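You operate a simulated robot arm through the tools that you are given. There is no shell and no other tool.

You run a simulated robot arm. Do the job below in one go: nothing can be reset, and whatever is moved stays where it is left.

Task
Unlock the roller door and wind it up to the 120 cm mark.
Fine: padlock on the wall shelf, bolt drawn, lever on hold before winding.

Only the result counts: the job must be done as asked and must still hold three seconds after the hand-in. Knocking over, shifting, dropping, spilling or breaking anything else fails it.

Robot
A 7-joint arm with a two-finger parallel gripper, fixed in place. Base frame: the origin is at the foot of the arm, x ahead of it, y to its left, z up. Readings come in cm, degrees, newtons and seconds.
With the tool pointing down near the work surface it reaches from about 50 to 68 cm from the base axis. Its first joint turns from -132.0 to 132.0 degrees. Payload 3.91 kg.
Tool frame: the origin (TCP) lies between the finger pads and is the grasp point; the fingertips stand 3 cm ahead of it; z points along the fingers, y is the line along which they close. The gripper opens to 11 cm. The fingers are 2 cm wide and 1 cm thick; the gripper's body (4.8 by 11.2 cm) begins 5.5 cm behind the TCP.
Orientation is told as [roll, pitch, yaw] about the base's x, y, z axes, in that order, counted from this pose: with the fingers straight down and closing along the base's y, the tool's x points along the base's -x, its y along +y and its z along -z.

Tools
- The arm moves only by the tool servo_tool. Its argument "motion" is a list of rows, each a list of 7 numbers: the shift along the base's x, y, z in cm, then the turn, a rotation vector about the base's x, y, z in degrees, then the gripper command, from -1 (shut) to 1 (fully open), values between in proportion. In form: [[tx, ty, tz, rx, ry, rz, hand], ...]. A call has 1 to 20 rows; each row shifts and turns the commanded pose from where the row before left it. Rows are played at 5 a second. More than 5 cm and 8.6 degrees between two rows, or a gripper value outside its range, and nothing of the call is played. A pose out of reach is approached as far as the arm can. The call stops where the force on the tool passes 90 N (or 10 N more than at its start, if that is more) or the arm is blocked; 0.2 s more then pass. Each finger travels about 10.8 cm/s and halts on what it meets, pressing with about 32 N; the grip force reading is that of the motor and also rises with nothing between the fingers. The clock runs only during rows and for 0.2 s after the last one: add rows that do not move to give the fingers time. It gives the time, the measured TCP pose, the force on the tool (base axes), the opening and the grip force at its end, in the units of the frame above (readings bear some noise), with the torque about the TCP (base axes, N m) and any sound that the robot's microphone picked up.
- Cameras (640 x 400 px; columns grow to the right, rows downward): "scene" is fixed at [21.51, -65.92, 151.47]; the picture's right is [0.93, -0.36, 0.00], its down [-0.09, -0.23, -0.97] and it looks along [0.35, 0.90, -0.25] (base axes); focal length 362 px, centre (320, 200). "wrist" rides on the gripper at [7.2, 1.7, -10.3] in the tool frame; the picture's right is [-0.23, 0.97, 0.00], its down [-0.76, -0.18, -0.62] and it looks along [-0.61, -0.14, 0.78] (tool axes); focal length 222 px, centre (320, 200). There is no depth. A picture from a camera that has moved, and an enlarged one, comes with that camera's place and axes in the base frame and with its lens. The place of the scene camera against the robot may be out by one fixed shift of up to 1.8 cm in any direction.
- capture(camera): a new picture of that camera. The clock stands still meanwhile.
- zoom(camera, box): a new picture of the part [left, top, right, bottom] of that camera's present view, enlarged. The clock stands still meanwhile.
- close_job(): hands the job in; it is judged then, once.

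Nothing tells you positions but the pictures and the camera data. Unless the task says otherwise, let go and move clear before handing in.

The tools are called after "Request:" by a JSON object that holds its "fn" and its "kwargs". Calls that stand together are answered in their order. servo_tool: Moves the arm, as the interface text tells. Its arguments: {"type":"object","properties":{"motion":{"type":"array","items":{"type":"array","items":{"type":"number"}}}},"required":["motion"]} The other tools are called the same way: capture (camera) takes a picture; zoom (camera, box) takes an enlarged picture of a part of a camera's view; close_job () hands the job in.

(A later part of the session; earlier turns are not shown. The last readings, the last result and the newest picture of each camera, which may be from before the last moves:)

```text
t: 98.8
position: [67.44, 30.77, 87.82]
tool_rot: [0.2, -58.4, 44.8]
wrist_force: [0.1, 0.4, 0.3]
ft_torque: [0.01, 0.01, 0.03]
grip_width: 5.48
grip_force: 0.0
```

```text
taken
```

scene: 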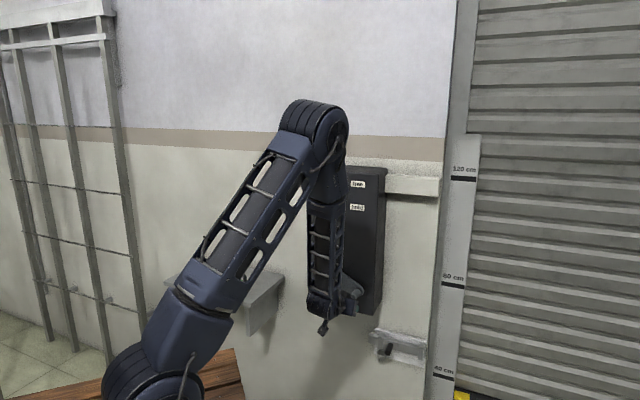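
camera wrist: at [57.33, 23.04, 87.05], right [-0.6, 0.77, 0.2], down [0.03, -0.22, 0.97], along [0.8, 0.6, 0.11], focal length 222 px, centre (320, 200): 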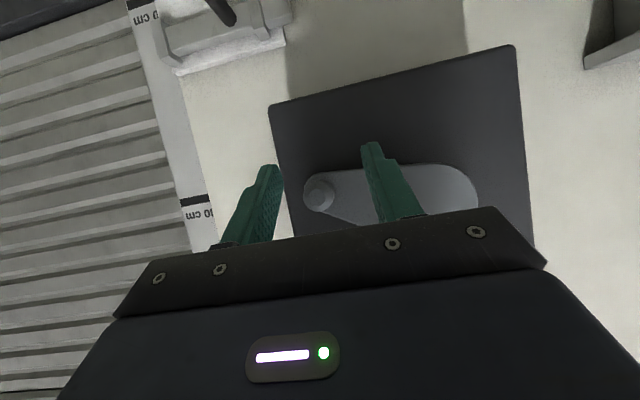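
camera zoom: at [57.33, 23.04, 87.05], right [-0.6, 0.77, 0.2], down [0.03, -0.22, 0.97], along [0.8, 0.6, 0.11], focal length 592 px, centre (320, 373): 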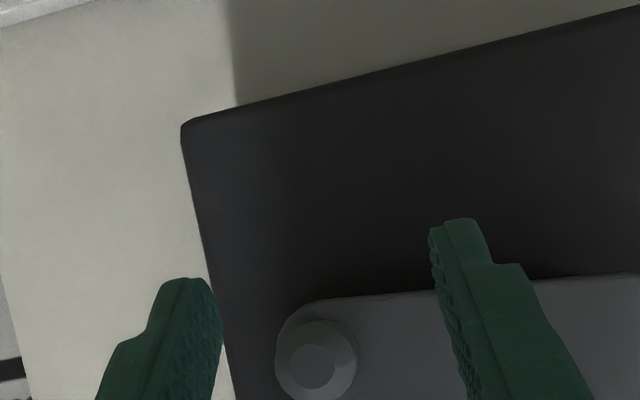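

All five pin sightings now fit a circle with centre s=16.9, z=91.9, R=10.45 to within a millimetre; the pin is at ≈287°. I'll close the fingers and insert them just above the pin.

Request:
{"fn": "servo_tool", "kwargs": {"motion": [[0.46, -0.46, 2.8, 0, 0, 0, -1], [0.46, -0.46, 2.8, 0, 0, 0, -1], [0, 0, 0, 0, 0, 0, -1], [1.2, 1.2, 0, 0, 0, 0, -1], [1.2, 1.2, 0, 0, 0, 0, -1], [1.18, 1.18, 0, 0, 0, 0, -1], [0, 0, 0, 0, 0, 0, -1]]}}

Request:
{"fn": "capture", "kwargs": {"camera": "wrist"}}

```text
t: 100.4
position: [71.92, 33.55, 93.44]
tool_rot: [0.2, -58.2, 44.9]
wrist_force: [0.2, 0.3, 1.1]
ft_torque: [0.02, -0.03, 0.0]
grip_width: 0.01
grip_force: 32.1
```

```text
taken
camera wrist: at [61.84, 25.74, 92.69], right [-0.6, 0.77, 0.2], down [0.03, -0.22, 0.97], along [0.8, 0.6, 0.11], focal length 222 px, centre (320, 200)
```

wrist: 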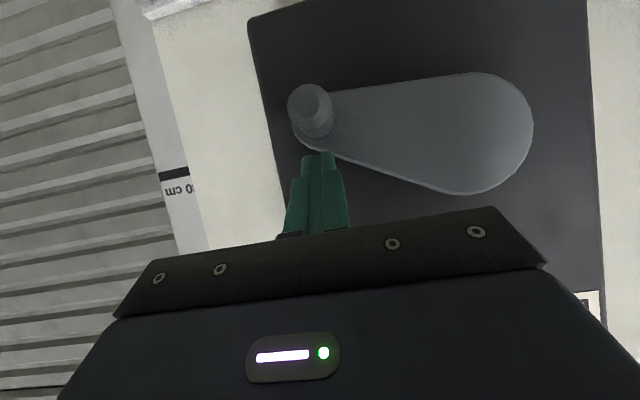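

The closed fingers sit just above the pin. Pushing it down along the circle.

Request:
{"fn": "servo_tool", "kwargs": {"motion": [[0.04, -0.04, -1.6, 0, 0, 0, -1], [0.07, -0.07, -1.59, 0, 0, 0, -1], [-0.43, 0.43, -1.76, 0, 0, 0, -1], [-0.64, 0.64, -1.63, 0, 0, 0, -1]]}}

Request:
{"fn": "capture", "kwargs": {"camera": "wrist"}}

Request:
{"fn": "zoom", "kwargs": {"camera": "scene", "box": [420, 300, 580, 400]}}

```text
t: 101.4
position: [71.22, 34.2, 86.61]
tool_rot: [0.1, -58.2, 44.7]
wrist_force: [9.7, -6.6, 1.4]
ft_torque: [-0.1, -0.25, -0.27]
grip_width: 0.03
grip_force: 31.9
```

```text
taken
camera wrist: at [60.97, 26.47, 85.95], right [-0.6, 0.78, 0.19], down [0.04, -0.22, 0.98], along [0.8, 0.59, 0.1], focal length 222 px, centre (320, 200)
```

wrist: 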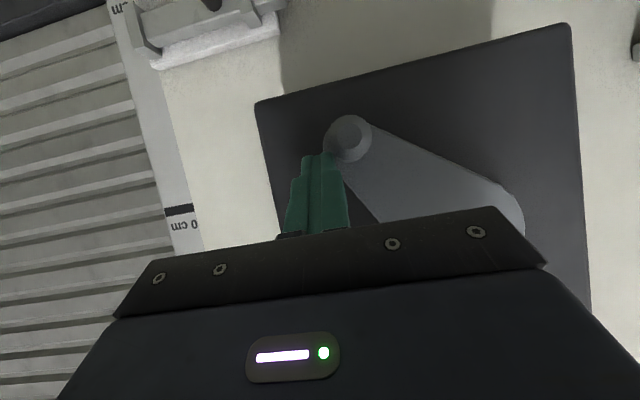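

```text
4.00 times, centred on (500, 350) of scene
camera zoom: at [21.51, -65.92, 151.47], right [0.93, -0.36, 0.0], down [-0.09, -0.23, -0.97], along [0.35, 0.9, -0.25], focal length 1450 px, centre (-400, -400)
```

zoom: 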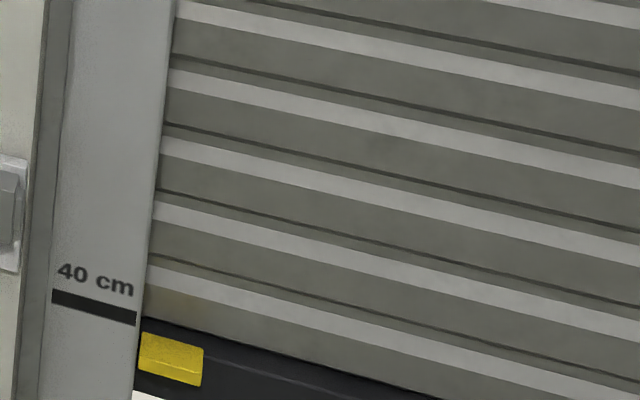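

Pushing works nicely. Continuing through the bottom of the circle.

Request:
{"fn": "servo_tool", "kwargs": {"motion": [[-0.83, 0.83, -1.45, 0, 0, 0, -1], [-1.0, 1.0, -1.23, 0, 0, 0, -1], [-1.13, 1.13, -0.96, 0, 0, 0, -1], [-1.23, 1.23, -0.67, 0, 0, 0, -1], [-1.29, 1.29, -0.35, 0, 0, 0, -1]]}}

Request:
{"fn": "capture", "kwargs": {"camera": "wrist"}}

Request:
{"fn": "zoom", "kwargs": {"camera": "scene", "box": [420, 300, 580, 400]}}

```text
t: 102.6
position: [65.41, 39.94, 82.26]
tool_rot: [0.2, -58.4, 44.9]
wrist_force: [-10.0, -25.6, 36.8]
ft_torque: [0.37, 0.21, 0.38]
grip_width: 0.02
grip_force: 32.3
```

```text
taken
camera wrist: at [55.28, 32.13, 81.53], right [-0.61, 0.77, 0.2], down [0.03, -0.22, 0.97], along [0.79, 0.6, 0.11], focal length 222 px, centre (320, 200)
```

wrist: 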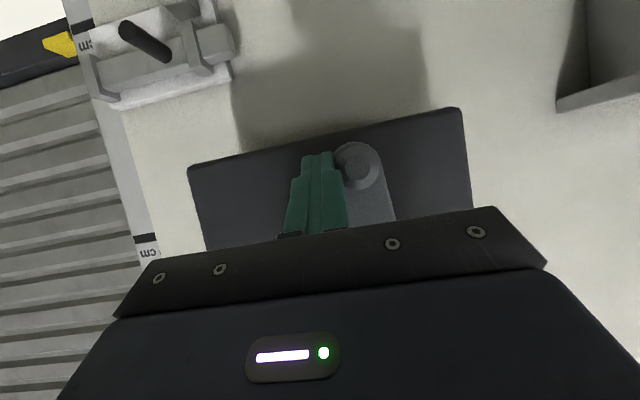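

```text
4.00 times, centred on (500, 350) of scene
camera zoom: at [21.51, -65.92, 151.47], right [0.93, -0.36, 0.0], down [-0.09, -0.23, -0.97], along [0.35, 0.9, -0.25], focal length 1450 px, centre (-400, -400)
```

zoom: 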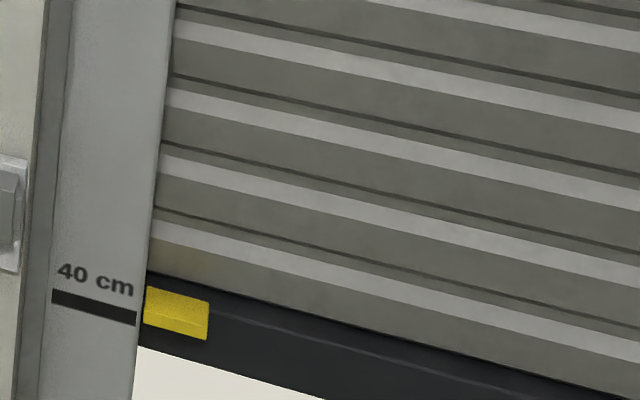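

One full turn done; the yellow marker is about level with the 40 cm mark. Continuing around the lower left.

Request:
{"fn": "servo_tool", "kwargs": {"motion": [[-1.32, 1.32, 0.1, 0, 0, 0, -1], [-1.3, 1.3, 0.29, 0, 0, 0, -1], [-1.245, 1.245, 0.61, 0, 0, 0, -1], [-1.15, 1.15, 0.9, 0, 0, 0, -1], [-1.025, 1.025, 1.17, 0, 0, 0, -1]]}}

Request:
{"fn": "capture", "kwargs": {"camera": "wrist"}}

Request:
{"fn": "zoom", "kwargs": {"camera": "scene", "box": [420, 300, 580, 400]}}

```text
t: 103.2
position: [63.65, 41.8, 82.63]
tool_rot: [-0.1, -58.4, 44.5]
wrist_force: [-4.2, -36.1, 18.9]
ft_torque: [0.24, 0.15, 0.39]
grip_width: 0.0
grip_force: 32.1
stopped in row 3: the force on the tool passed its limit at 97 N (the readings are from after the stop); the commanded pose is now the measured one
```

```text
taken
camera wrist: at [53.32, 34.05, 81.85], right [-0.6, 0.78, 0.19], down [0.03, -0.22, 0.98], along [0.8, 0.59, 0.11], focal length 222 px, centre (320, 200)
```

wrist: 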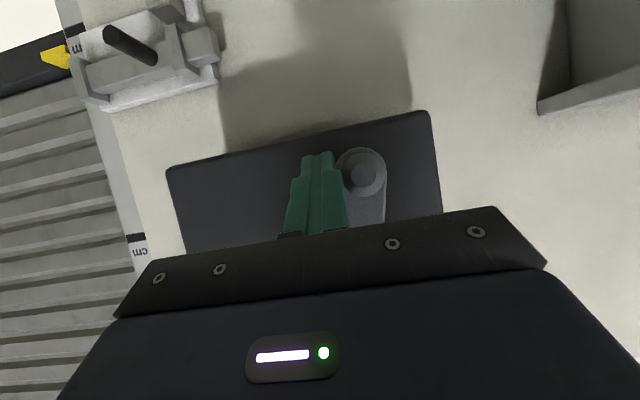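

```text
4.00 times, centred on (500, 350) of scene
camera zoom: at [21.51, -65.92, 151.47], right [0.93, -0.36, 0.0], down [-0.09, -0.23, -0.97], along [0.35, 0.9, -0.25], focal length 1450 px, centre (-400, -400)
```

zoom: 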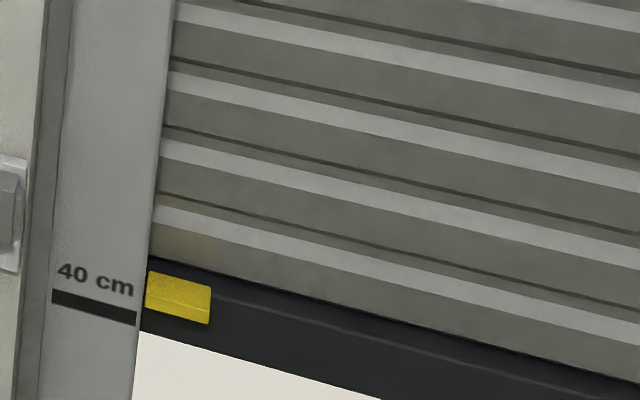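

The tip's end face was pressing on the crank arm's plate (force along the finger axis). I'll pull back 0.6 cm and carry on.

Request:
{"fn": "servo_tool", "kwargs": {"motion": [[-0.42, -0.42, 0, 0, 0, 0, -1], [-0.8, 0.8, 0, 0, 0, 0, -1], [-1.245, 1.245, 0.45, 0, 0, 0, -1], [-1.15, 1.15, 0.9, 0, 0, 0, -1], [-1.025, 1.025, 1.17, 0, 0, 0, -1]]}}

Request:
{"fn": "capture", "kwargs": {"camera": "wrist"}}

Request:
{"fn": "zoom", "kwargs": {"camera": "scene", "box": [420, 300, 580, 400]}}

```text
t: 104.0
position: [61.96, 42.69, 83.2]
tool_rot: [-0.4, -58.7, 44.1]
wrist_force: [-1.3, -39.1, 13.3]
ft_torque: [0.39, -0.08, 0.26]
grip_width: 0.02
grip_force: 31.9
stopped in row 3: the force on the tool passed its limit at 103 N (the readings are from after the stop); the commanded pose is now the measured one
```

```text
taken
camera wrist: at [51.7, 35.04, 82.28], right [-0.59, 0.79, 0.19], down [0.02, -0.22, 0.98], along [0.81, 0.58, 0.11], focal length 222 px, centre (320, 200)
```

wrist: 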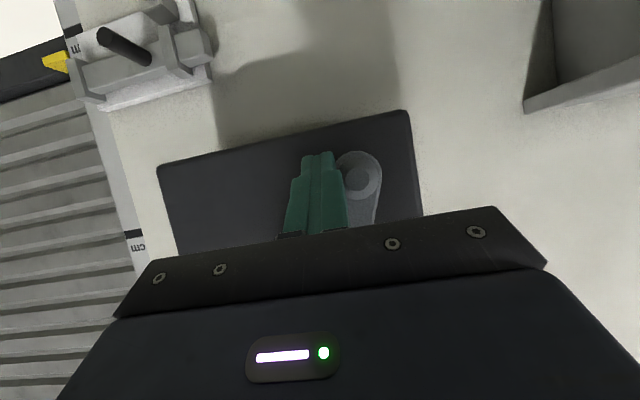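

```text
4.00 times, centred on (500, 350) of scene
camera zoom: at [21.51, -65.92, 151.47], right [0.93, -0.36, 0.0], down [-0.09, -0.23, -0.97], along [0.35, 0.9, -0.25], focal length 1450 px, centre (-400, -400)
```

zoom: 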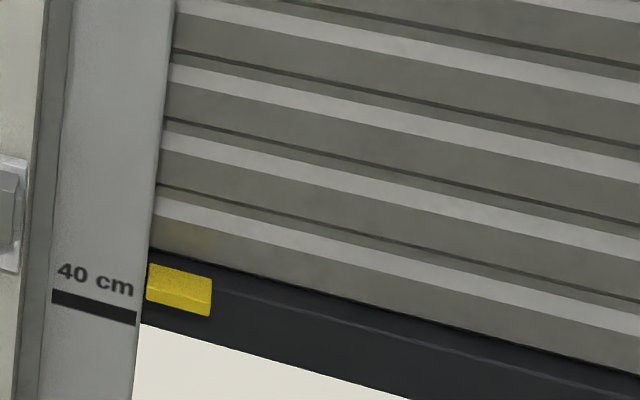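

Force limit again after a short move. I'll relax and step back out a little to see which contact causes it.

Request:
{"fn": "servo_tool", "kwargs": {"motion": [[-0.3, -0.3, 0, 0, 0, 0, -1], [0, 0, 0, 0, 0, 0, -1]]}}

Request:
{"fn": "zoom", "kwargs": {"camera": "wrist", "box": [260, 110, 420, 210]}}

Request:
{"fn": "zoom", "kwargs": {"camera": "scene", "box": [280, 250, 380, 320]}}

```text
t: 104.6
position: [61.64, 42.9, 83.3]
tool_rot: [-0.2, -59.0, 44.1]
wrist_force: [32.4, -1.7, 7.9]
ft_torque: [0.08, 0.0, -0.42]
grip_width: 0.02
grip_force: 32.2
```

```text
4.00 times, centred on (340, 160) of wrist
camera zoom: at [51.48, 35.18, 82.38], right [-0.59, 0.78, 0.19], down [0.02, -0.23, 0.97], along [0.81, 0.58, 0.12], focal length 888 px, centre (240, 360)
```

zoom: 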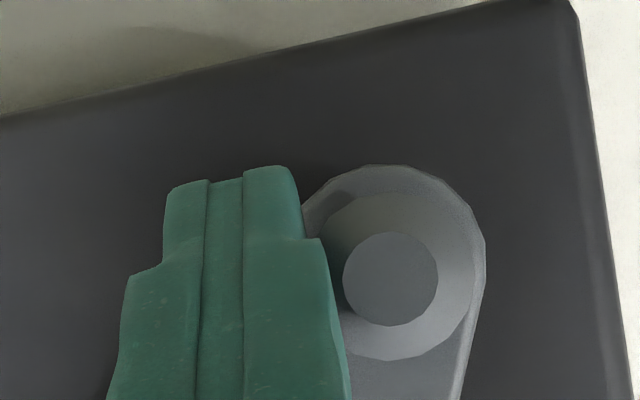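

```text
5.71 times, centred on (330, 285) of scene
camera zoom: at [21.51, -65.92, 151.47], right [0.93, -0.36, 0.0], down [-0.09, -0.23, -0.97], along [0.35, 0.9, -0.25], focal length 2071 px, centre (263, -286)
```

zoom: 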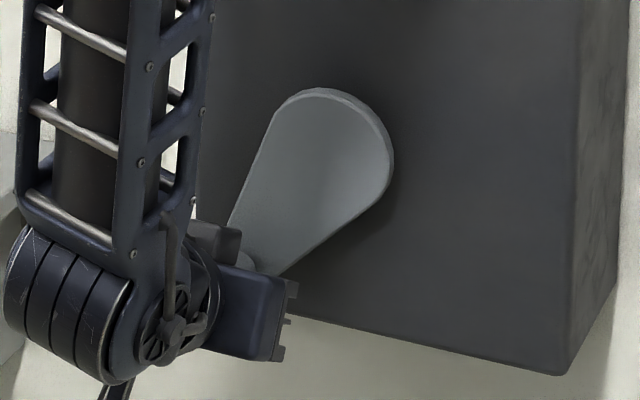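

The axial force flips sign with my small retreat, so it's sticky friction at the contact. I'll push left in small increments keeping a constant offset to the pin and read the force.

Request:
{"fn": "servo_tool", "kwargs": {"motion": [[-0.25, 0.25, 0.1, 0, 0, 0, -1], [-0.25, 0.25, 0.1, 0, 0, 0, -1]]}}

Request:
{"fn": "servo_tool", "kwargs": {"motion": [[-0.25, 0.25, 0.12, 0, 0, 0, -1], [-0.25, 0.25, 0.12, 0, 0, 0, -1], [-0.25, 0.25, 0.12, 0, 0, 0, -1]]}}

Request:
{"fn": "capture", "kwargs": {"camera": "wrist"}}

```text
t: 105.2
position: [61.29, 43.15, 83.62]
tool_rot: [-0.2, -59.0, 44.2]
wrist_force: [47.1, -11.1, 28.3]
ft_torque: [0.38, -0.03, -0.63]
grip_width: 0.01
grip_force: 32.3
```

```text
t: 106.1
position: [60.87, 43.52, 84.03]
tool_rot: [-0.7, -59.0, 44.0]
wrist_force: [9.4, -15.9, -3.3]
ft_torque: [-0.03, 0.01, -0.08]
grip_width: 0.0
grip_force: 32.0
stopped in row 3: the force on the tool passed its limit at 91 N (the readings are from after the stop); the commanded pose is now the measured one
```

```text
taken
camera wrist: at [50.53, 36.05, 82.94], right [-0.59, 0.79, 0.19], down [0.02, -0.22, 0.97], along [0.81, 0.57, 0.12], focal length 222 px, centre (320, 200)
```

wrist: 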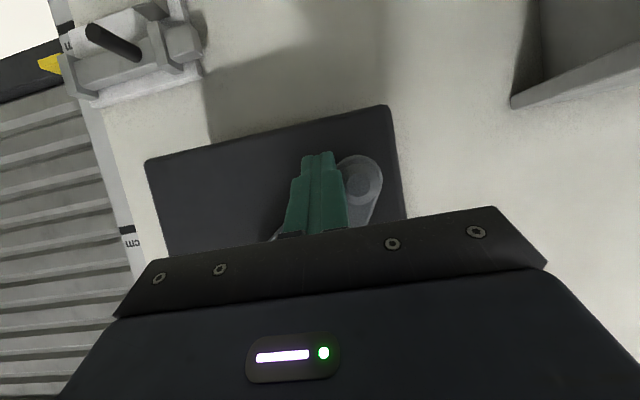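

The force analysis shows sideways sticking: I must move exactly as the pin moves, and change the pushing side every quarter turn. The pin is at about 42°; I'll reposition the fingers below it for the upward quarter.

Request:
{"fn": "servo_tool", "kwargs": {"motion": [[0.35, -0.35, -0.2, 0, 0, 0, -1], [0.1, -0.1, -1.2, 0.7, 0.4, 0.5, -1], [0, 0, -1.2, 0, 0, 0.4, -1], [-1.06, 1.06, 0, 0, 0, 0, -1], [-1.06, 1.06, 0, 0, 0, 0, -1], [0.28, 0.28, 0, 0, 0, 0, -1], [0, 0, 0, 0, 0, 0, -1]]}}

Request:
{"fn": "zoom", "kwargs": {"camera": "wrist", "box": [220, 90, 420, 215]}}

```text
t: 107.7
position: [59.17, 45.63, 81.21]
tool_rot: [1.0, -59.1, 43.8]
wrist_force: [-13.5, -10.3, -10.1]
ft_torque: [0.14, -0.02, -0.17]
grip_width: 0.0
grip_force: 31.7
```

```text
3.20 times, centred on (320, 152) of wrist
camera zoom: at [48.99, 37.98, 80.33], right [-0.6, 0.77, 0.2], down [0.03, -0.23, 0.97], along [0.8, 0.59, 0.12], focal length 711 px, centre (320, 352)
```

zoom: 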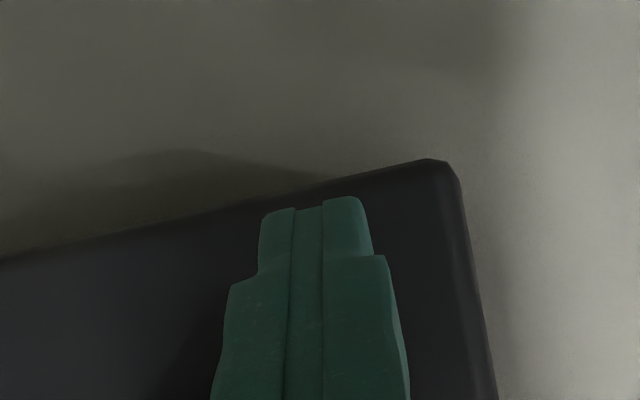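

Fingers are under the pin. Backing out slightly and pushing up along the pin's own arc.

Request:
{"fn": "servo_tool", "kwargs": {"motion": [[-0.2, -0.2, 0, -0.5, -0.3, 0.4, -1], [0, 0, 0.5, 0, 0, 0.4, -1], [-0.36, 0.36, 0.52, 0, 0, 0, -1], [-0.36, 0.36, 0.53, 0, 0, 0, -1], [-0.37, 0.37, 0.75, 0, 0, 0, -1], [-0.37, 0.37, 0.75, 0, 0, 0, -1]]}}

Request:
{"fn": "capture", "kwargs": {"camera": "wrist"}}

Request:
{"fn": "zoom", "kwargs": {"camera": "scene", "box": [420, 300, 580, 400]}}

```text
t: 109.1
position: [57.1, 47.38, 84.24]
tool_rot: [0.1, -58.9, 45.8]
wrist_force: [-52.2, 27.8, -58.1]
ft_torque: [-0.12, 0.37, 0.29]
grip_width: 0.0
grip_force: 32.1
```

```text
taken
camera wrist: at [47.11, 39.37, 83.35], right [-0.62, 0.76, 0.2], down [0.03, -0.22, 0.97], along [0.79, 0.61, 0.11], focal length 222 px, centre (320, 200)
```

wrist: 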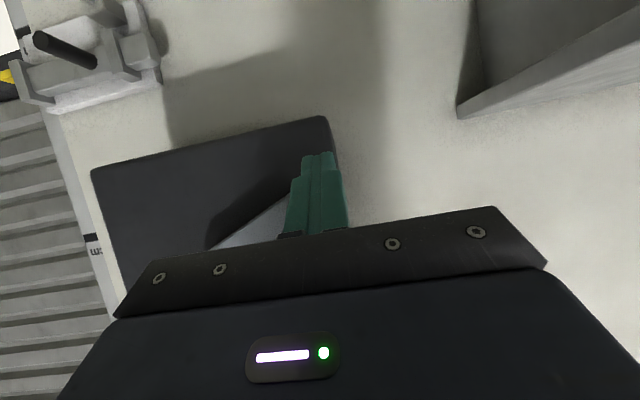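

```text
4.00 times, centred on (500, 350) of scene
camera zoom: at [21.51, -65.92, 151.47], right [0.93, -0.36, 0.0], down [-0.09, -0.23, -0.97], along [0.35, 0.9, -0.25], focal length 1450 px, centre (-400, -400)
```

zoom: 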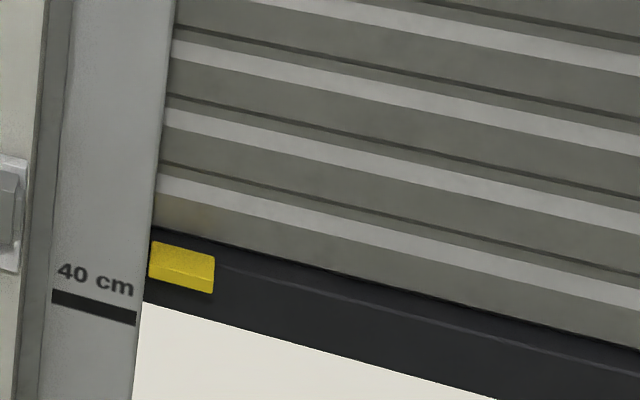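

The door rises, but my fingers got ahead to the left of the pin (corner contact). Re-centring beneath the pin and pushing on.

Request:
{"fn": "servo_tool", "kwargs": {"motion": [[0, 0, -0.8, 0, 0, 0, -1], [0.6, -0.6, 0, 0, 0, 0, -1], [0, 0, 0.7, 0, 0, 0, -1], [-0.35, 0.35, 0.77, 0, 0, 0, -1], [-0.27, 0.27, 0.82, 0, 0, 0, -1], [-0.27, 0.27, 0.82, 0, 0, 0, -1], [-0.17, 0.17, 0.88, 0, 0, 0, -1], [-0.17, 0.17, 0.88, 0, 0, 0, -1]]}}

Request:
{"fn": "capture", "kwargs": {"camera": "wrist"}}

Request:
{"fn": "zoom", "kwargs": {"camera": "scene", "box": [420, 300, 580, 400]}}

Request:
{"fn": "zoom", "kwargs": {"camera": "scene", "box": [280, 230, 400, 320]}}

```text
t: 109.8
position: [57.51, 46.9, 83.54]
tool_rot: [0.3, -58.8, 45.7]
wrist_force: [-6.3, 0.5, -6.7]
ft_torque: [0.01, 0.04, 0.0]
grip_width: 0.04
grip_force: 31.9
stopped in row 3: the force on the tool passed its limit at 100 N (the readings are from after the stop); the commanded pose is now the measured one
```

```text
taken
camera wrist: at [47.53, 38.79, 82.73], right [-0.62, 0.76, 0.2], down [0.04, -0.22, 0.97], along [0.78, 0.61, 0.11], focal length 222 px, centre (320, 200)
```

wrist: 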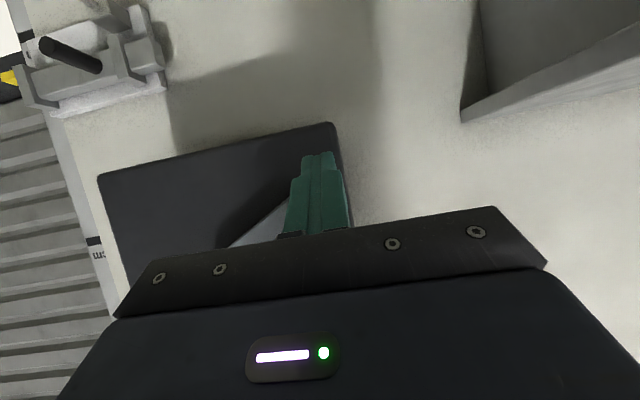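

```text
4.00 times, centred on (500, 350) of scene
camera zoom: at [21.51, -65.92, 151.47], right [0.93, -0.36, 0.0], down [-0.09, -0.23, -0.97], along [0.35, 0.9, -0.25], focal length 1450 px, centre (-400, -400)
```

zoom: 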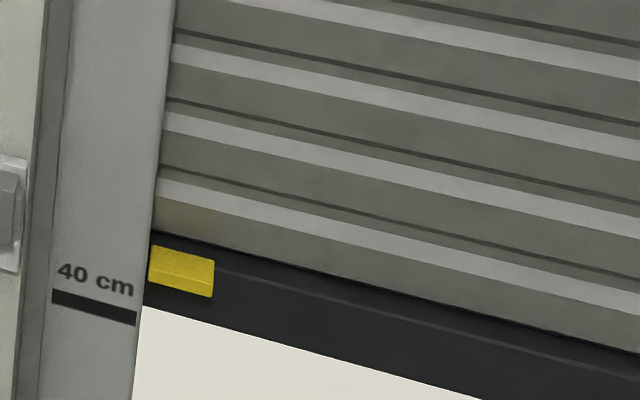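

```text
4.44 times, centred on (340, 275) of scene
camera zoom: at [21.51, -65.92, 151.47], right [0.93, -0.36, 0.0], down [-0.09, -0.23, -0.97], along [0.35, 0.9, -0.25], focal length 1610 px, centre (231, -133)
```

zoom: 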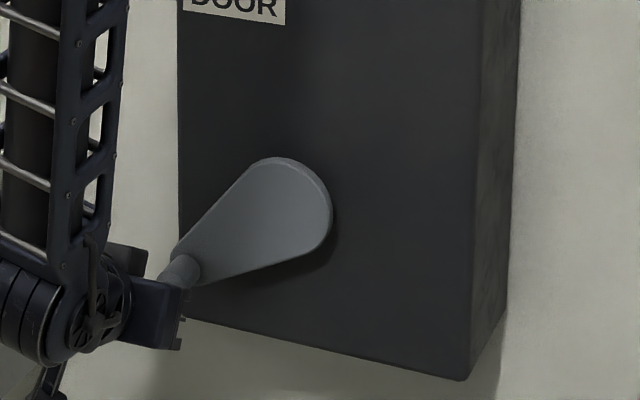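

Pushing from below works badly, while gripping turned the crank at ~20 N. The drift in the grip comes from the pin rolling between the pads, so I'll return to gripping and re-centre every ~60°. Backing out to see the pin.

Request:
{"fn": "servo_tool", "kwargs": {"motion": [[0, 0, -0.5, 0, 0, 0, -1], [-1.4, -1.4, 0, 0, 0, 0, -1], [-1.4, -1.4, 0, 0, 0, 0, 0], [0.7, -0.7, 1.7, 0, 0, -0.4, 0], [0.5, -0.5, 1.6, 0, 0, -0.4, 0], [0, 0, 0, 0, 0, 0, 0]]}}

Request:
{"fn": "capture", "kwargs": {"camera": "wrist"}}

Request:
{"fn": "zoom", "kwargs": {"camera": "wrist", "box": [240, 90, 400, 190]}}

```text
t: 111.2
position: [56.07, 42.8, 86.38]
tool_rot: [0.3, -58.8, 45.0]
wrist_force: [0.7, 0.0, 0.0]
ft_torque: [0.01, 0.0, 0.02]
grip_width: 5.5
grip_force: 0.0
```

```text
taken
camera wrist: at [45.88, 34.94, 85.52], right [-0.61, 0.77, 0.2], down [0.03, -0.23, 0.97], along [0.79, 0.6, 0.11], focal length 222 px, centre (320, 200)
```

wrist: 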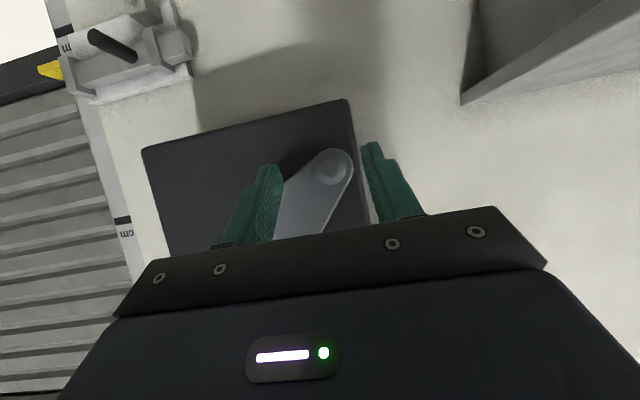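

```text
4.00 times, centred on (320, 140) of wrist
camera zoom: at [45.88, 34.94, 85.52], right [-0.61, 0.77, 0.2], down [0.03, -0.23, 0.97], along [0.79, 0.6, 0.11], focal length 888 px, centre (320, 440)
```

zoom: 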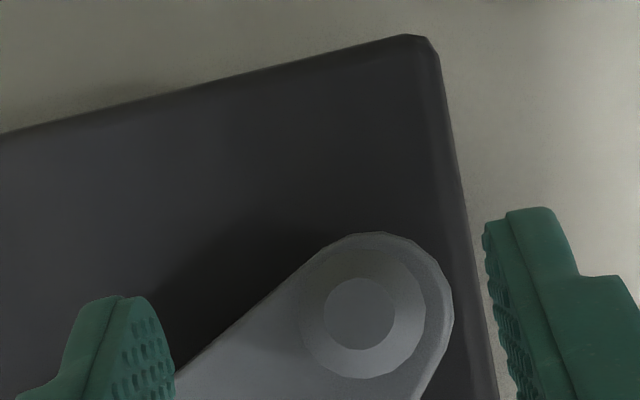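

The pin is exactly where the circle predicts (50°). Gripping it with a small lead, then turning 60°.

Request:
{"fn": "servo_tool", "kwargs": {"motion": [[-0.34, 0.34, -0.55, 0, 0, 0, 0], [1.0, 1.0, 0, 0, 0, 0, 0], [1.0, 1.0, 0, 0, 0, 0, 0], [1.04, 1.04, 0, 0, 0, 0, 0], [0, 0, 0, 0, 0, 0, -0.4], [0, 0, 0, 0, 0, 0, -0.8], [0, 0, 0, 0, 0, 0, -1], [0, 0, 0, 0, 0, 0, -1], [-0.735, 0.735, 1.5, 0, 0, 0, -1], [-0.544, 0.544, 1.65, 0, 0, 0, -1], [-0.332, 0.332, 1.76, 0, 0, 0, -1], [-0.113, 0.113, 1.81, 0, 0, 0, -1]]}}

Request:
{"fn": "zoom", "kwargs": {"camera": "wrist", "box": [200, 90, 440, 240]}}

Request:
{"fn": "zoom", "kwargs": {"camera": "scene", "box": [420, 300, 580, 400]}}

```text
t: 113.8
position: [56.98, 47.85, 92.84]
tool_rot: [0.3, -58.9, 45.1]
wrist_force: [0.0, -12.8, -5.6]
ft_torque: [0.35, -0.84, -0.36]
grip_width: 2.48
grip_force: 45.2
```

```text
2.67 times, centred on (320, 165) of wrist
camera zoom: at [46.89, 39.93, 91.86], right [-0.61, 0.77, 0.2], down [0.03, -0.23, 0.97], along [0.79, 0.6, 0.12], focal length 592 px, centre (320, 293)
```

zoom: 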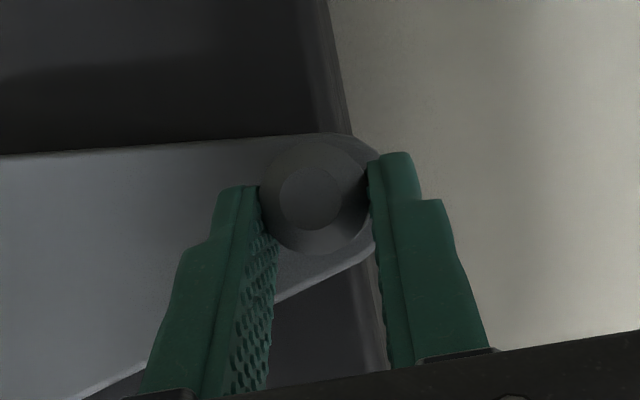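

```text
4.00 times, centred on (500, 350) of scene
camera zoom: at [21.51, -65.92, 151.47], right [0.93, -0.36, 0.0], down [-0.09, -0.23, -0.97], along [0.35, 0.9, -0.25], focal length 1450 px, centre (-400, -400)
```

zoom: 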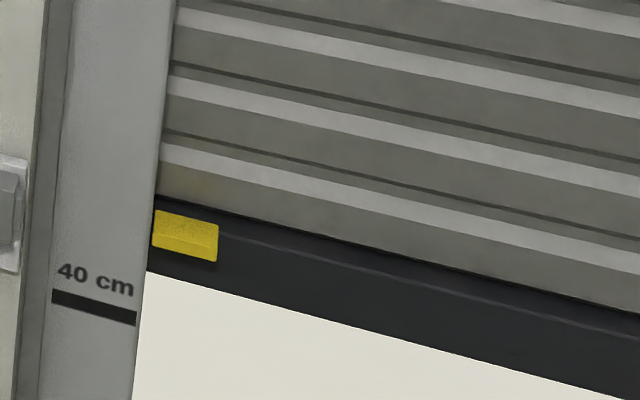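

Smooth, with low force. Continuing 90° → 130°.

Request:
{"fn": "servo_tool", "kwargs": {"motion": [[0.113, -0.113, 1.81, 0, 0, 0, -1], [0.332, -0.332, 1.76, 0, 0, 0, -1], [0.544, -0.544, 1.65, 0, 0, 0, -1], [0.735, -0.735, 1.5, 0, 0, 0, -1], [0, 0, 0, 0, 0, 0, -1]]}}

Request:
{"fn": "zoom", "kwargs": {"camera": "wrist", "box": [200, 60, 440, 210]}}

Request:
{"fn": "zoom", "kwargs": {"camera": "scene", "box": [420, 270, 580, 370]}}

```text
t: 115.0
position: [58.21, 46.63, 99.66]
tool_rot: [0.3, -59.2, 45.4]
wrist_force: [-58.8, 35.6, 31.2]
ft_torque: [1.42, 0.45, 1.05]
grip_width: 2.51
grip_force: 44.8
```

```text
2.67 times, centred on (320, 135) of wrist
camera zoom: at [48.22, 38.71, 98.81], right [-0.62, 0.76, 0.2], down [0.03, -0.23, 0.97], along [0.79, 0.61, 0.12], focal length 592 px, centre (320, 373)
```

zoom: 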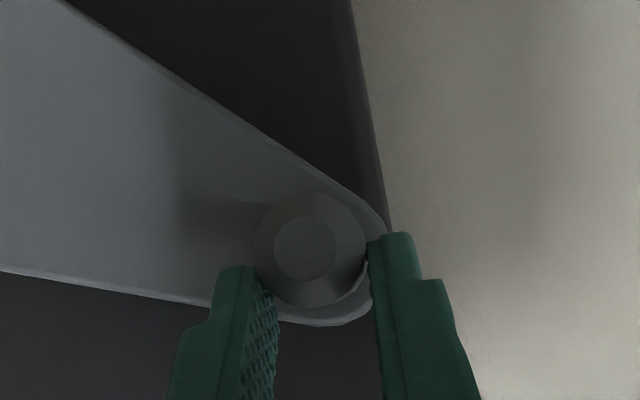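

```text
4.00 times, centred on (500, 320) of scene
camera zoom: at [21.51, -65.92, 151.47], right [0.93, -0.36, 0.0], down [-0.09, -0.23, -0.97], along [0.35, 0.9, -0.25], focal length 1450 px, centre (-400, -280)
```

zoom: 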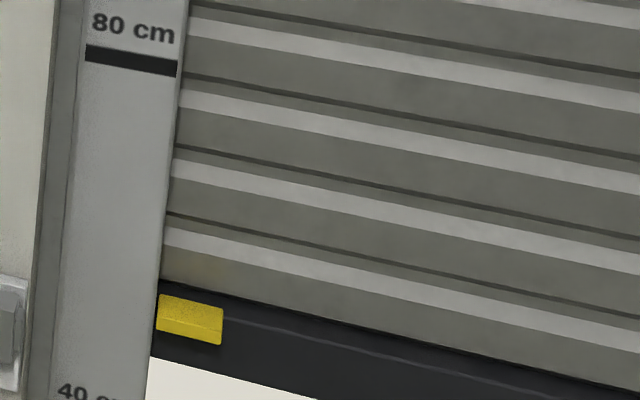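

φ≈123°, pin has drifted 1 cm in the pads. Regrip centred, then continue to ~165°.

Request:
{"fn": "servo_tool", "kwargs": {"motion": [[0, 0, 0, 0, 0, 0, -0.2], [0, 0, 0, 0, 0, 0, -0.1], [-0.46, 0.46, -1.0, 0, 0, 0, -0.1], [0, 0, 0, 0, 0, 0, -0.1], [0, 0, 0, 0, 0, 0, -0.8], [0, 0, 0, 0, 0, 0, -1], [0, 0, 0, 0, 0, 0, -1], [0.8, -0.8, 1.42, 0, 0, 0, -1], [0.96, -0.96, 1.21, 0, 0, 0, -1], [1.1, -1.1, 0.95, 0, 0, 0, -1], [1.195, -1.195, 0.67, 0, 0, 0, -1], [0, 0, 0, 0, 0, 0, -1]]}}

Request:
{"fn": "zoom", "kwargs": {"camera": "wrist", "box": [200, 60, 440, 210]}}

Request:
{"fn": "zoom", "kwargs": {"camera": "scene", "box": [420, 270, 580, 370]}}

```text
t: 117.6
position: [62.26, 42.57, 102.76]
tool_rot: [0.3, -59.2, 44.9]
wrist_force: [-18.4, 14.1, 34.0]
ft_torque: [1.16, -0.56, -0.22]
grip_width: 2.44
grip_force: 45.0
```

```text
2.67 times, centred on (320, 135) of wrist
camera zoom: at [52.23, 34.75, 101.86], right [-0.61, 0.77, 0.2], down [0.03, -0.23, 0.97], along [0.79, 0.6, 0.12], focal length 592 px, centre (320, 373)
```

zoom: 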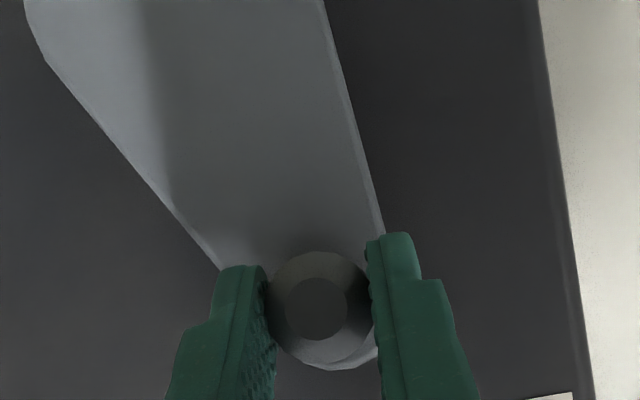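

```text
4.00 times, centred on (500, 320) of scene
camera zoom: at [21.51, -65.92, 151.47], right [0.93, -0.36, 0.0], down [-0.09, -0.23, -0.97], along [0.35, 0.9, -0.25], focal length 1450 px, centre (-400, -280)
```

zoom: 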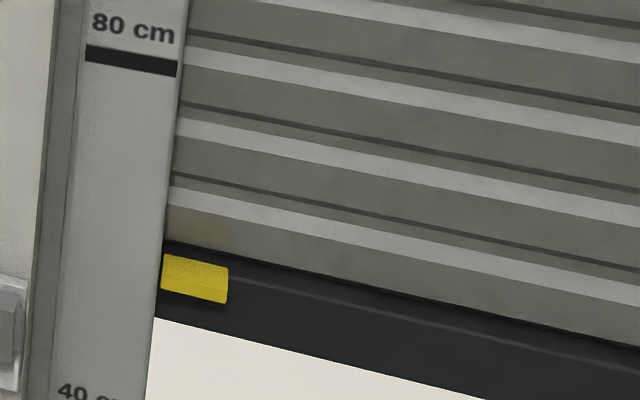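

Working reliably. Continuing over the top to ~224°.

Request:
{"fn": "servo_tool", "kwargs": {"motion": [[1.265, -1.265, 0.36, 0, 0, 0, -1], [1.287, -1.287, 0.05, 0, 0, 0, -1], [1.273, -1.273, -0.27, 0, 0, 0, -1], [1.223, -1.223, -0.58, 0, 0, 0, -1], [1.131, -1.131, -0.87, 0, 0, 0, -1], [1.004, -1.004, -1.13, 0, 0, 0, -1], [0, 0, 0, 0, 0, 0, -1]]}}

Request:
{"fn": "zoom", "kwargs": {"camera": "wrist", "box": [200, 60, 440, 210]}}

Request:
{"fn": "zoom", "kwargs": {"camera": "scene", "box": [420, 270, 580, 370]}}

```text
t: 119.2
position: [69.54, 35.2, 100.04]
tool_rot: [0.3, -58.6, 45.1]
wrist_force: [-13.7, 3.1, -7.8]
ft_torque: [-0.63, -0.18, -0.52]
grip_width: 2.56
grip_force: 44.6
```

```text
2.67 times, centred on (320, 135) of wrist
camera zoom: at [59.34, 27.4, 99.12], right [-0.61, 0.77, 0.2], down [0.03, -0.22, 0.97], along [0.79, 0.6, 0.11], focal length 592 px, centre (320, 373)
```

zoom: 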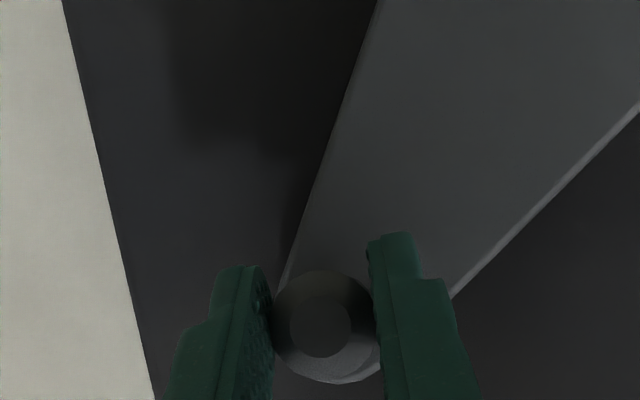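

```text
4.00 times, centred on (500, 320) of scene
camera zoom: at [21.51, -65.92, 151.47], right [0.93, -0.36, 0.0], down [-0.09, -0.23, -0.97], along [0.35, 0.9, -0.25], focal length 1450 px, centre (-400, -280)
```

zoom: 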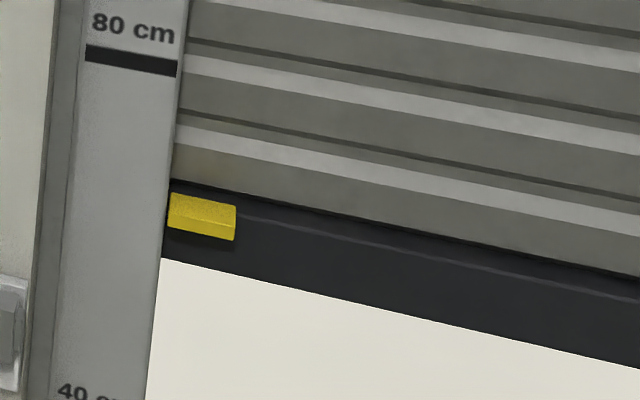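

φ≈224°. Regrip with lead for the downward stretch, then on to ~264°.

Request:
{"fn": "servo_tool", "kwargs": {"motion": [[0, 0, 0, 0, 0, 0, -0.2], [0, 0, 0, 0, 0, 0, -0.1], [0, 0, 0.85, 0, 0, 0, -0.1], [0, 0, 0, 0, 0, 0, -0.1], [0, 0, 0, 0, 0, 0, -0.8], [0, 0, 0, 0, 0, 0, -1], [0, 0, 0, 0, 0, 0, -1], [0.856, -0.856, -1.36, 0, 0, 0, -1], [0.672, -0.672, -1.56, 0, 0, 0, -1], [0.474, -0.474, -1.69, 0, 0, 0, -1], [0.255, -0.255, -1.79, 0, 0, 0, -1], [0, 0, 0, 0, 0, 0, -1]]}}

Request:
{"fn": "zoom", "kwargs": {"camera": "wrist", "box": [200, 60, 440, 210]}}

Request:
{"fn": "zoom", "kwargs": {"camera": "scene", "box": [420, 250, 580, 350]}}

```text
t: 121.8
position: [71.64, 33.17, 94.57]
tool_rot: [0.3, -58.7, 45.1]
wrist_force: [0.2, 19.9, -1.4]
ft_torque: [-0.3, -0.17, -0.59]
grip_width: 2.55
grip_force: 44.7
```

```text
2.67 times, centred on (320, 135) of wrist
camera zoom: at [61.64, 25.28, 93.66], right [-0.61, 0.77, 0.2], down [0.03, -0.22, 0.97], along [0.79, 0.6, 0.11], focal length 592 px, centre (320, 373)
```

zoom: 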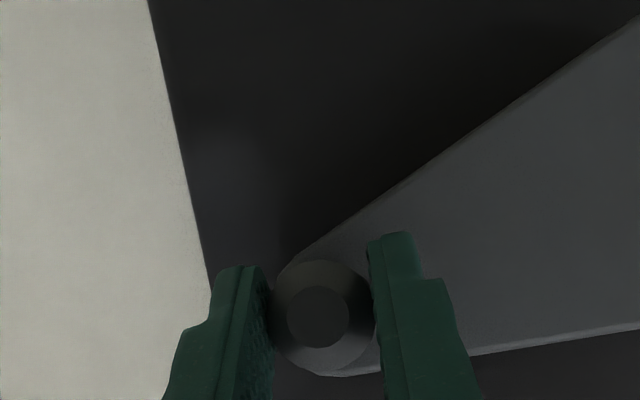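

```text
4.00 times, centred on (500, 300) of scene
camera zoom: at [21.51, -65.92, 151.47], right [0.93, -0.36, 0.0], down [-0.09, -0.23, -0.97], along [0.35, 0.9, -0.25], focal length 1450 px, centre (-400, -200)
```

zoom: 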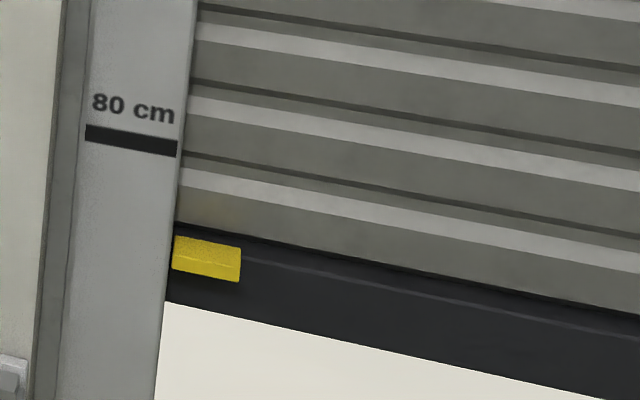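

Continuing down to ~290°, regripping, then on to ~315° in one go.

Request:
{"fn": "servo_tool", "kwargs": {"motion": [[0.035, -0.035, -1.82, 0, 0, 0, -1], [-0.19, 0.19, -1.8, 0, 0, 0, -1], [-0.41, 0.41, -1.73, 0, 0, 0, -1], [0, 0, 0, 0, 0, 0, -1], [0, 0, 0, 0, 0, 0, -0.2], [0, 0, 0, 0, 0, 0, -0.1], [0.28, -0.28, 1.1, 0, 0, 0, -0.1], [0, 0, 0, 0, 0, 0, -0.1]]}}

Request:
{"fn": "zoom", "kwargs": {"camera": "wrist", "box": [200, 60, 440, 210]}}

Request:
{"fn": "zoom", "kwargs": {"camera": "scene", "box": [420, 250, 580, 350]}}

```text
t: 123.6
position: [71.36, 33.44, 90.45]
tool_rot: [0.4, -58.8, 45.1]
wrist_force: [-0.5, 0.8, -0.3]
ft_torque: [-0.01, 0.02, 0.0]
grip_width: 4.95
grip_force: 0.0
```

```text
2.67 times, centred on (320, 135) of wrist
camera zoom: at [61.3, 25.59, 89.53], right [-0.61, 0.77, 0.2], down [0.03, -0.23, 0.97], along [0.79, 0.6, 0.11], focal length 592 px, centre (320, 373)
```

zoom: 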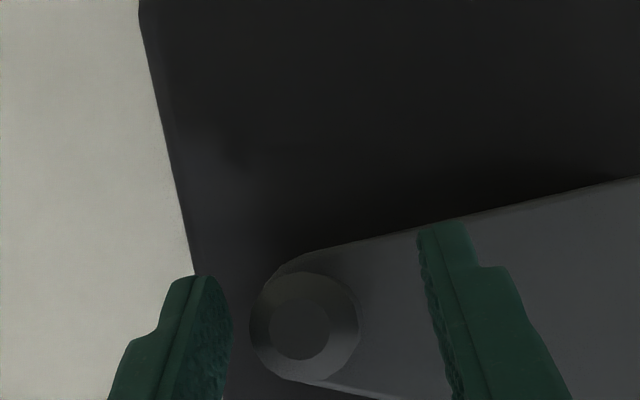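

```text
4.00 times, centred on (500, 300) of scene
camera zoom: at [21.51, -65.92, 151.47], right [0.93, -0.36, 0.0], down [-0.09, -0.23, -0.97], along [0.35, 0.9, -0.25], focal length 1450 px, centre (-400, -200)
```

zoom: 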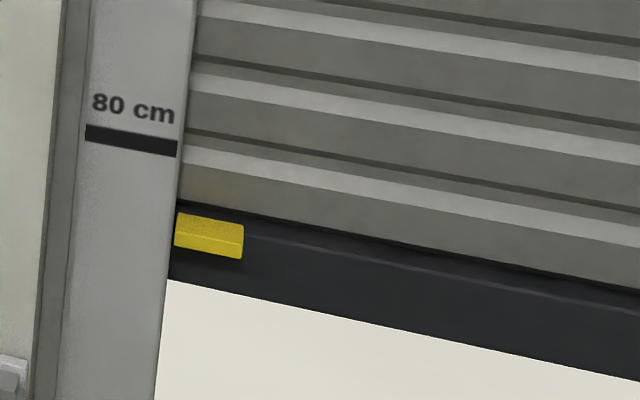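

Pin is at ≈282°. Fine alignment, grip, and continue to ~322°.

Request:
{"fn": "servo_tool", "kwargs": {"motion": [[0.25, -0.25, 0.75, 0, 0, 0, -0.1], [0, 0, 0, 0, 0, 0, -0.8], [0, 0, 0, 0, 0, 0, -1], [0, 0, 0, 0, 0, 0, -1], [-0.375, 0.375, -1.74, 0, 0, 0, -1], [-0.587, 0.587, -1.63, 0, 0, 0, -1], [-0.77, 0.77, -1.45, 0, 0, 0, -1], [-0.947, 0.947, -1.24, 0, 0, 0, -1], [0, 0, 0, 0, 0, 0, -1]]}}

Request:
{"fn": "zoom", "kwargs": {"camera": "wrist", "box": [200, 60, 440, 210]}}

Request:
{"fn": "zoom", "kwargs": {"camera": "scene", "box": [420, 250, 580, 350]}}

```text
t: 125.6
position: [69.06, 35.58, 84.7]
tool_rot: [0.4, -58.5, 44.7]
wrist_force: [35.3, -33.8, -39.0]
ft_torque: [-1.06, 1.0, -1.87]
grip_width: 2.55
grip_force: 44.7
```

```text
2.67 times, centred on (320, 135) of wrist
camera zoom: at [58.92, 27.73, 83.89], right [-0.61, 0.77, 0.2], down [0.04, -0.22, 0.97], along [0.8, 0.6, 0.11], focal length 592 px, centre (320, 373)
```

zoom: 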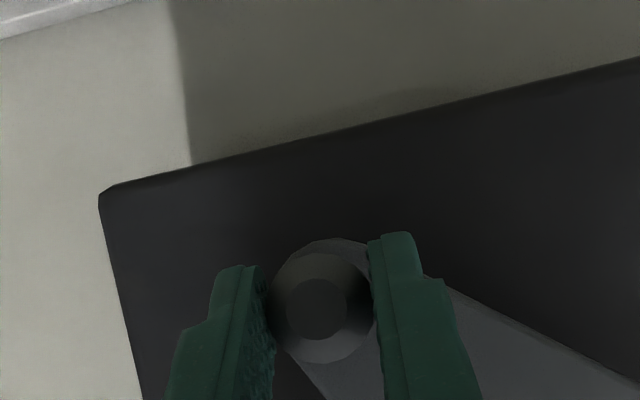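

```text
4.00 times, centred on (500, 300) of scene
camera zoom: at [21.51, -65.92, 151.47], right [0.93, -0.36, 0.0], down [-0.09, -0.23, -0.97], along [0.35, 0.9, -0.25], focal length 1450 px, centre (-400, -200)
```

zoom: 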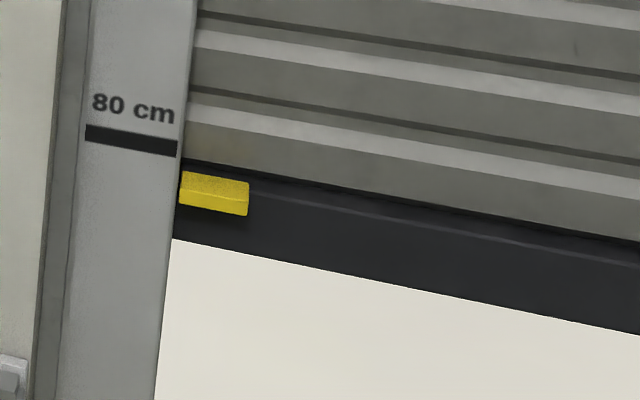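

φ≈320°. Continuing through the bottom to ~370° with a small outward correction.

Request:
{"fn": "servo_tool", "kwargs": {"motion": [[-0.91, 0.91, -1.29, 0, 0, 0, -1], [-1.174, 1.174, -0.77, 0, 0, 0, -1], [-1.244, 1.244, -0.47, 0, 0, 0, -1], [-1.28, 1.28, -0.16, 0, 0, 0, -1], [-1.28, 1.28, 0.16, 0, 0, 0, -1], [0, 0, 0, 0, 0, 0, -1]]}}

Request:
{"fn": "zoom", "kwargs": {"camera": "wrist", "box": [200, 60, 440, 210]}}

Request:
{"fn": "zoom", "kwargs": {"camera": "scene", "box": [420, 250, 580, 350]}}

```text
t: 127.0
position: [63.07, 41.8, 82.61]
tool_rot: [0.4, -58.9, 45.3]
wrist_force: [-1.8, -4.3, -4.4]
ft_torque: [-0.13, -0.89, -1.05]
grip_width: 2.51
grip_force: 44.6
```

```text
2.67 times, centred on (320, 135) of wrist
camera zoom: at [52.95, 33.98, 81.69], right [-0.61, 0.77, 0.2], down [0.03, -0.23, 0.97], along [0.79, 0.6, 0.12], focal length 592 px, centre (320, 373)
```

zoom: 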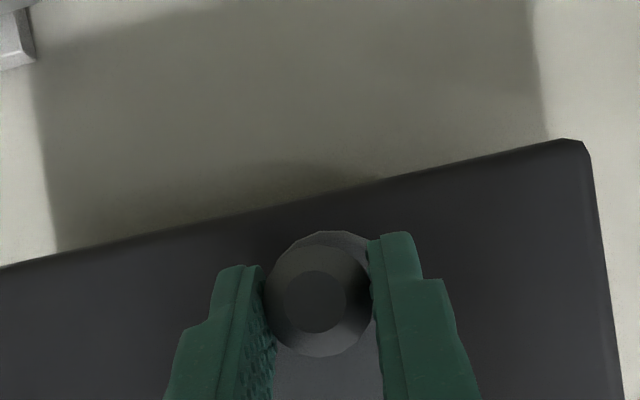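

```text
4.00 times, centred on (500, 300) of scene
camera zoom: at [21.51, -65.92, 151.47], right [0.93, -0.36, 0.0], down [-0.09, -0.23, -0.97], along [0.35, 0.9, -0.25], focal length 1450 px, centre (-400, -200)
```

zoom: 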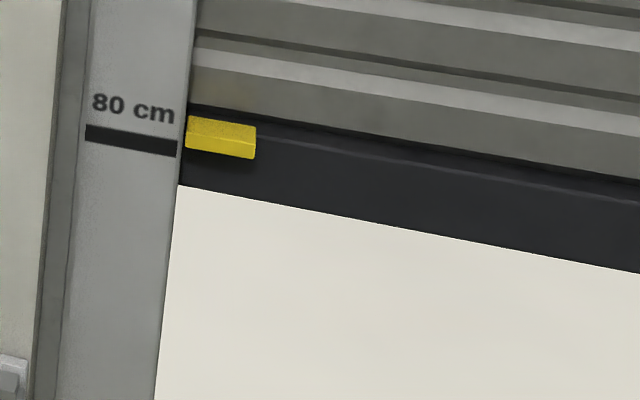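

The yellow pointer now reads about 81–82 cm after ~730° of turning, so it's ≈40 cm per turn and 120 cm should come at three full turns (crank straight down). Continuing with the up-stroke, including a regrip at ~50°.

Request:
{"fn": "servo_tool", "kwargs": {"motion": [[-1.244, 1.244, 0.47, 0, 0, 0, -1], [-1.174, 1.174, 0.77, 0, 0, 0, -1], [-1.054, 1.054, 1.04, 0, 0, 0, -1], [-0.912, 0.912, 1.29, 0, 0, 0, -1], [0, 0, 0, 0, 0, 0, -1], [0, 0, 0, 0, 0, 0, -0.2], [0, 0, 0, 0, 0, 0, -0.1], [0.14, -0.14, -0.5, 0, 0, 0, -0.1], [0, 0, 0, 0, 0, 0, -0.1]]}}

Request:
{"fn": "zoom", "kwargs": {"camera": "wrist", "box": [200, 60, 440, 210]}}

Request:
{"fn": "zoom", "kwargs": {"camera": "scene", "box": [420, 220, 580, 320]}}

```text
t: 129.0
position: [58.89, 46.11, 85.65]
tool_rot: [0.2, -58.8, 45.0]
wrist_force: [0.1, 0.4, 0.8]
ft_torque: [-0.03, -0.01, 0.02]
grip_width: 4.96
grip_force: 0.2
```

```text
2.67 times, centred on (320, 135) of wrist
camera zoom: at [48.78, 38.13, 84.69], right [-0.61, 0.77, 0.2], down [0.03, -0.23, 0.97], along [0.79, 0.6, 0.11], focal length 592 px, centre (320, 373)
```

zoom: 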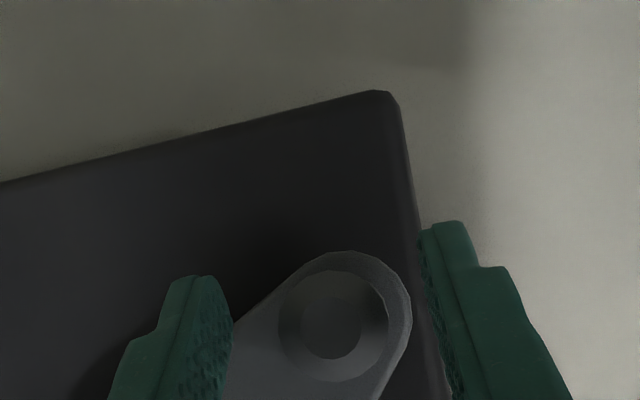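

```text
4.00 times, centred on (500, 270) of scene
camera zoom: at [21.51, -65.92, 151.47], right [0.93, -0.36, 0.0], down [-0.09, -0.23, -0.97], along [0.35, 0.9, -0.25], focal length 1450 px, centre (-400, -80)
```

zoom: 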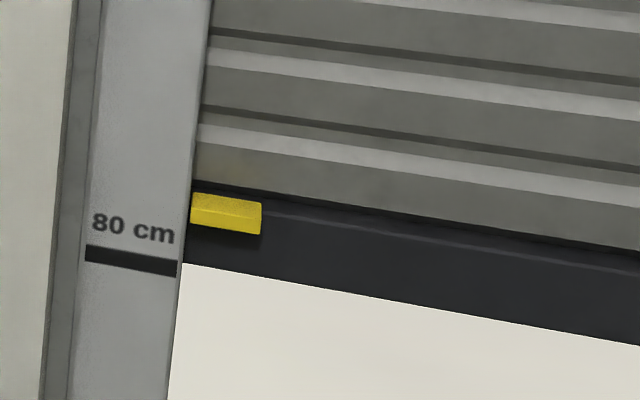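

Pin sits with a nice lead. Grip and turn 50° → 110°.

Request:
{"fn": "servo_tool", "kwargs": {"motion": [[-0.1, 0.1, 0, 0, 0, 0, -0.5], [0, 0, 0, 0, 0, 0, -0.8], [0, 0, 0, 0, 0, 0, -1], [0, 0, 0, 0, 0, 0, -1], [-0.735, 0.735, 1.5, 0, 0, 0, -1], [-0.544, 0.544, 1.65, 0, 0, 0, -1], [-0.332, 0.332, 1.76, 0, 0, 0, -1], [-0.113, 0.113, 1.81, 0, 0, 0, -1], [0.113, -0.113, 1.81, 0, 0, 0, -1], [0.332, -0.332, 1.76, 0, 0, 0, -1], [0, 0, 0, 0, 0, 0, -1]]}}

Request:
{"fn": "zoom", "kwargs": {"camera": "wrist", "box": [200, 60, 440, 210]}}

Request:
{"fn": "zoom", "kwargs": {"camera": "scene", "box": [420, 200, 580, 300]}}

```text
t: 131.4
position: [57.25, 47.58, 96.12]
tool_rot: [0.3, -59.1, 45.3]
wrist_force: [-42.4, 9.3, -0.1]
ft_torque: [0.55, -0.15, -0.06]
grip_width: 2.58
grip_force: 45.0
```

```text
2.67 times, centred on (320, 135) of wrist
camera zoom: at [47.12, 39.66, 95.14], right [-0.61, 0.77, 0.2], down [0.03, -0.23, 0.97], along [0.79, 0.6, 0.12], focal length 592 px, centre (320, 373)
```

zoom: 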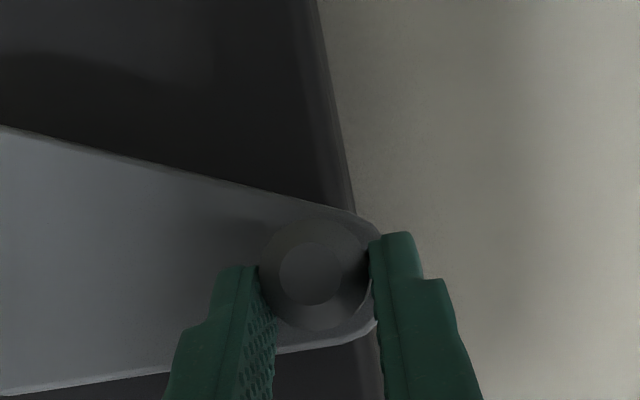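

```text
4.00 times, centred on (500, 250) of scene
camera zoom: at [21.51, -65.92, 151.47], right [0.93, -0.36, 0.0], down [-0.09, -0.23, -0.97], along [0.35, 0.9, -0.25], focal length 1450 px, centre (-400, 0)
```

zoom: 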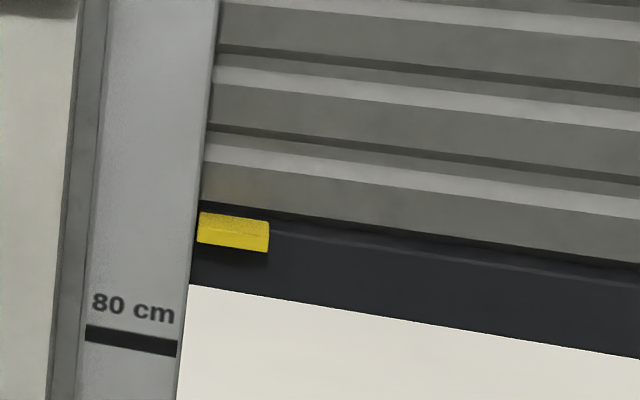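

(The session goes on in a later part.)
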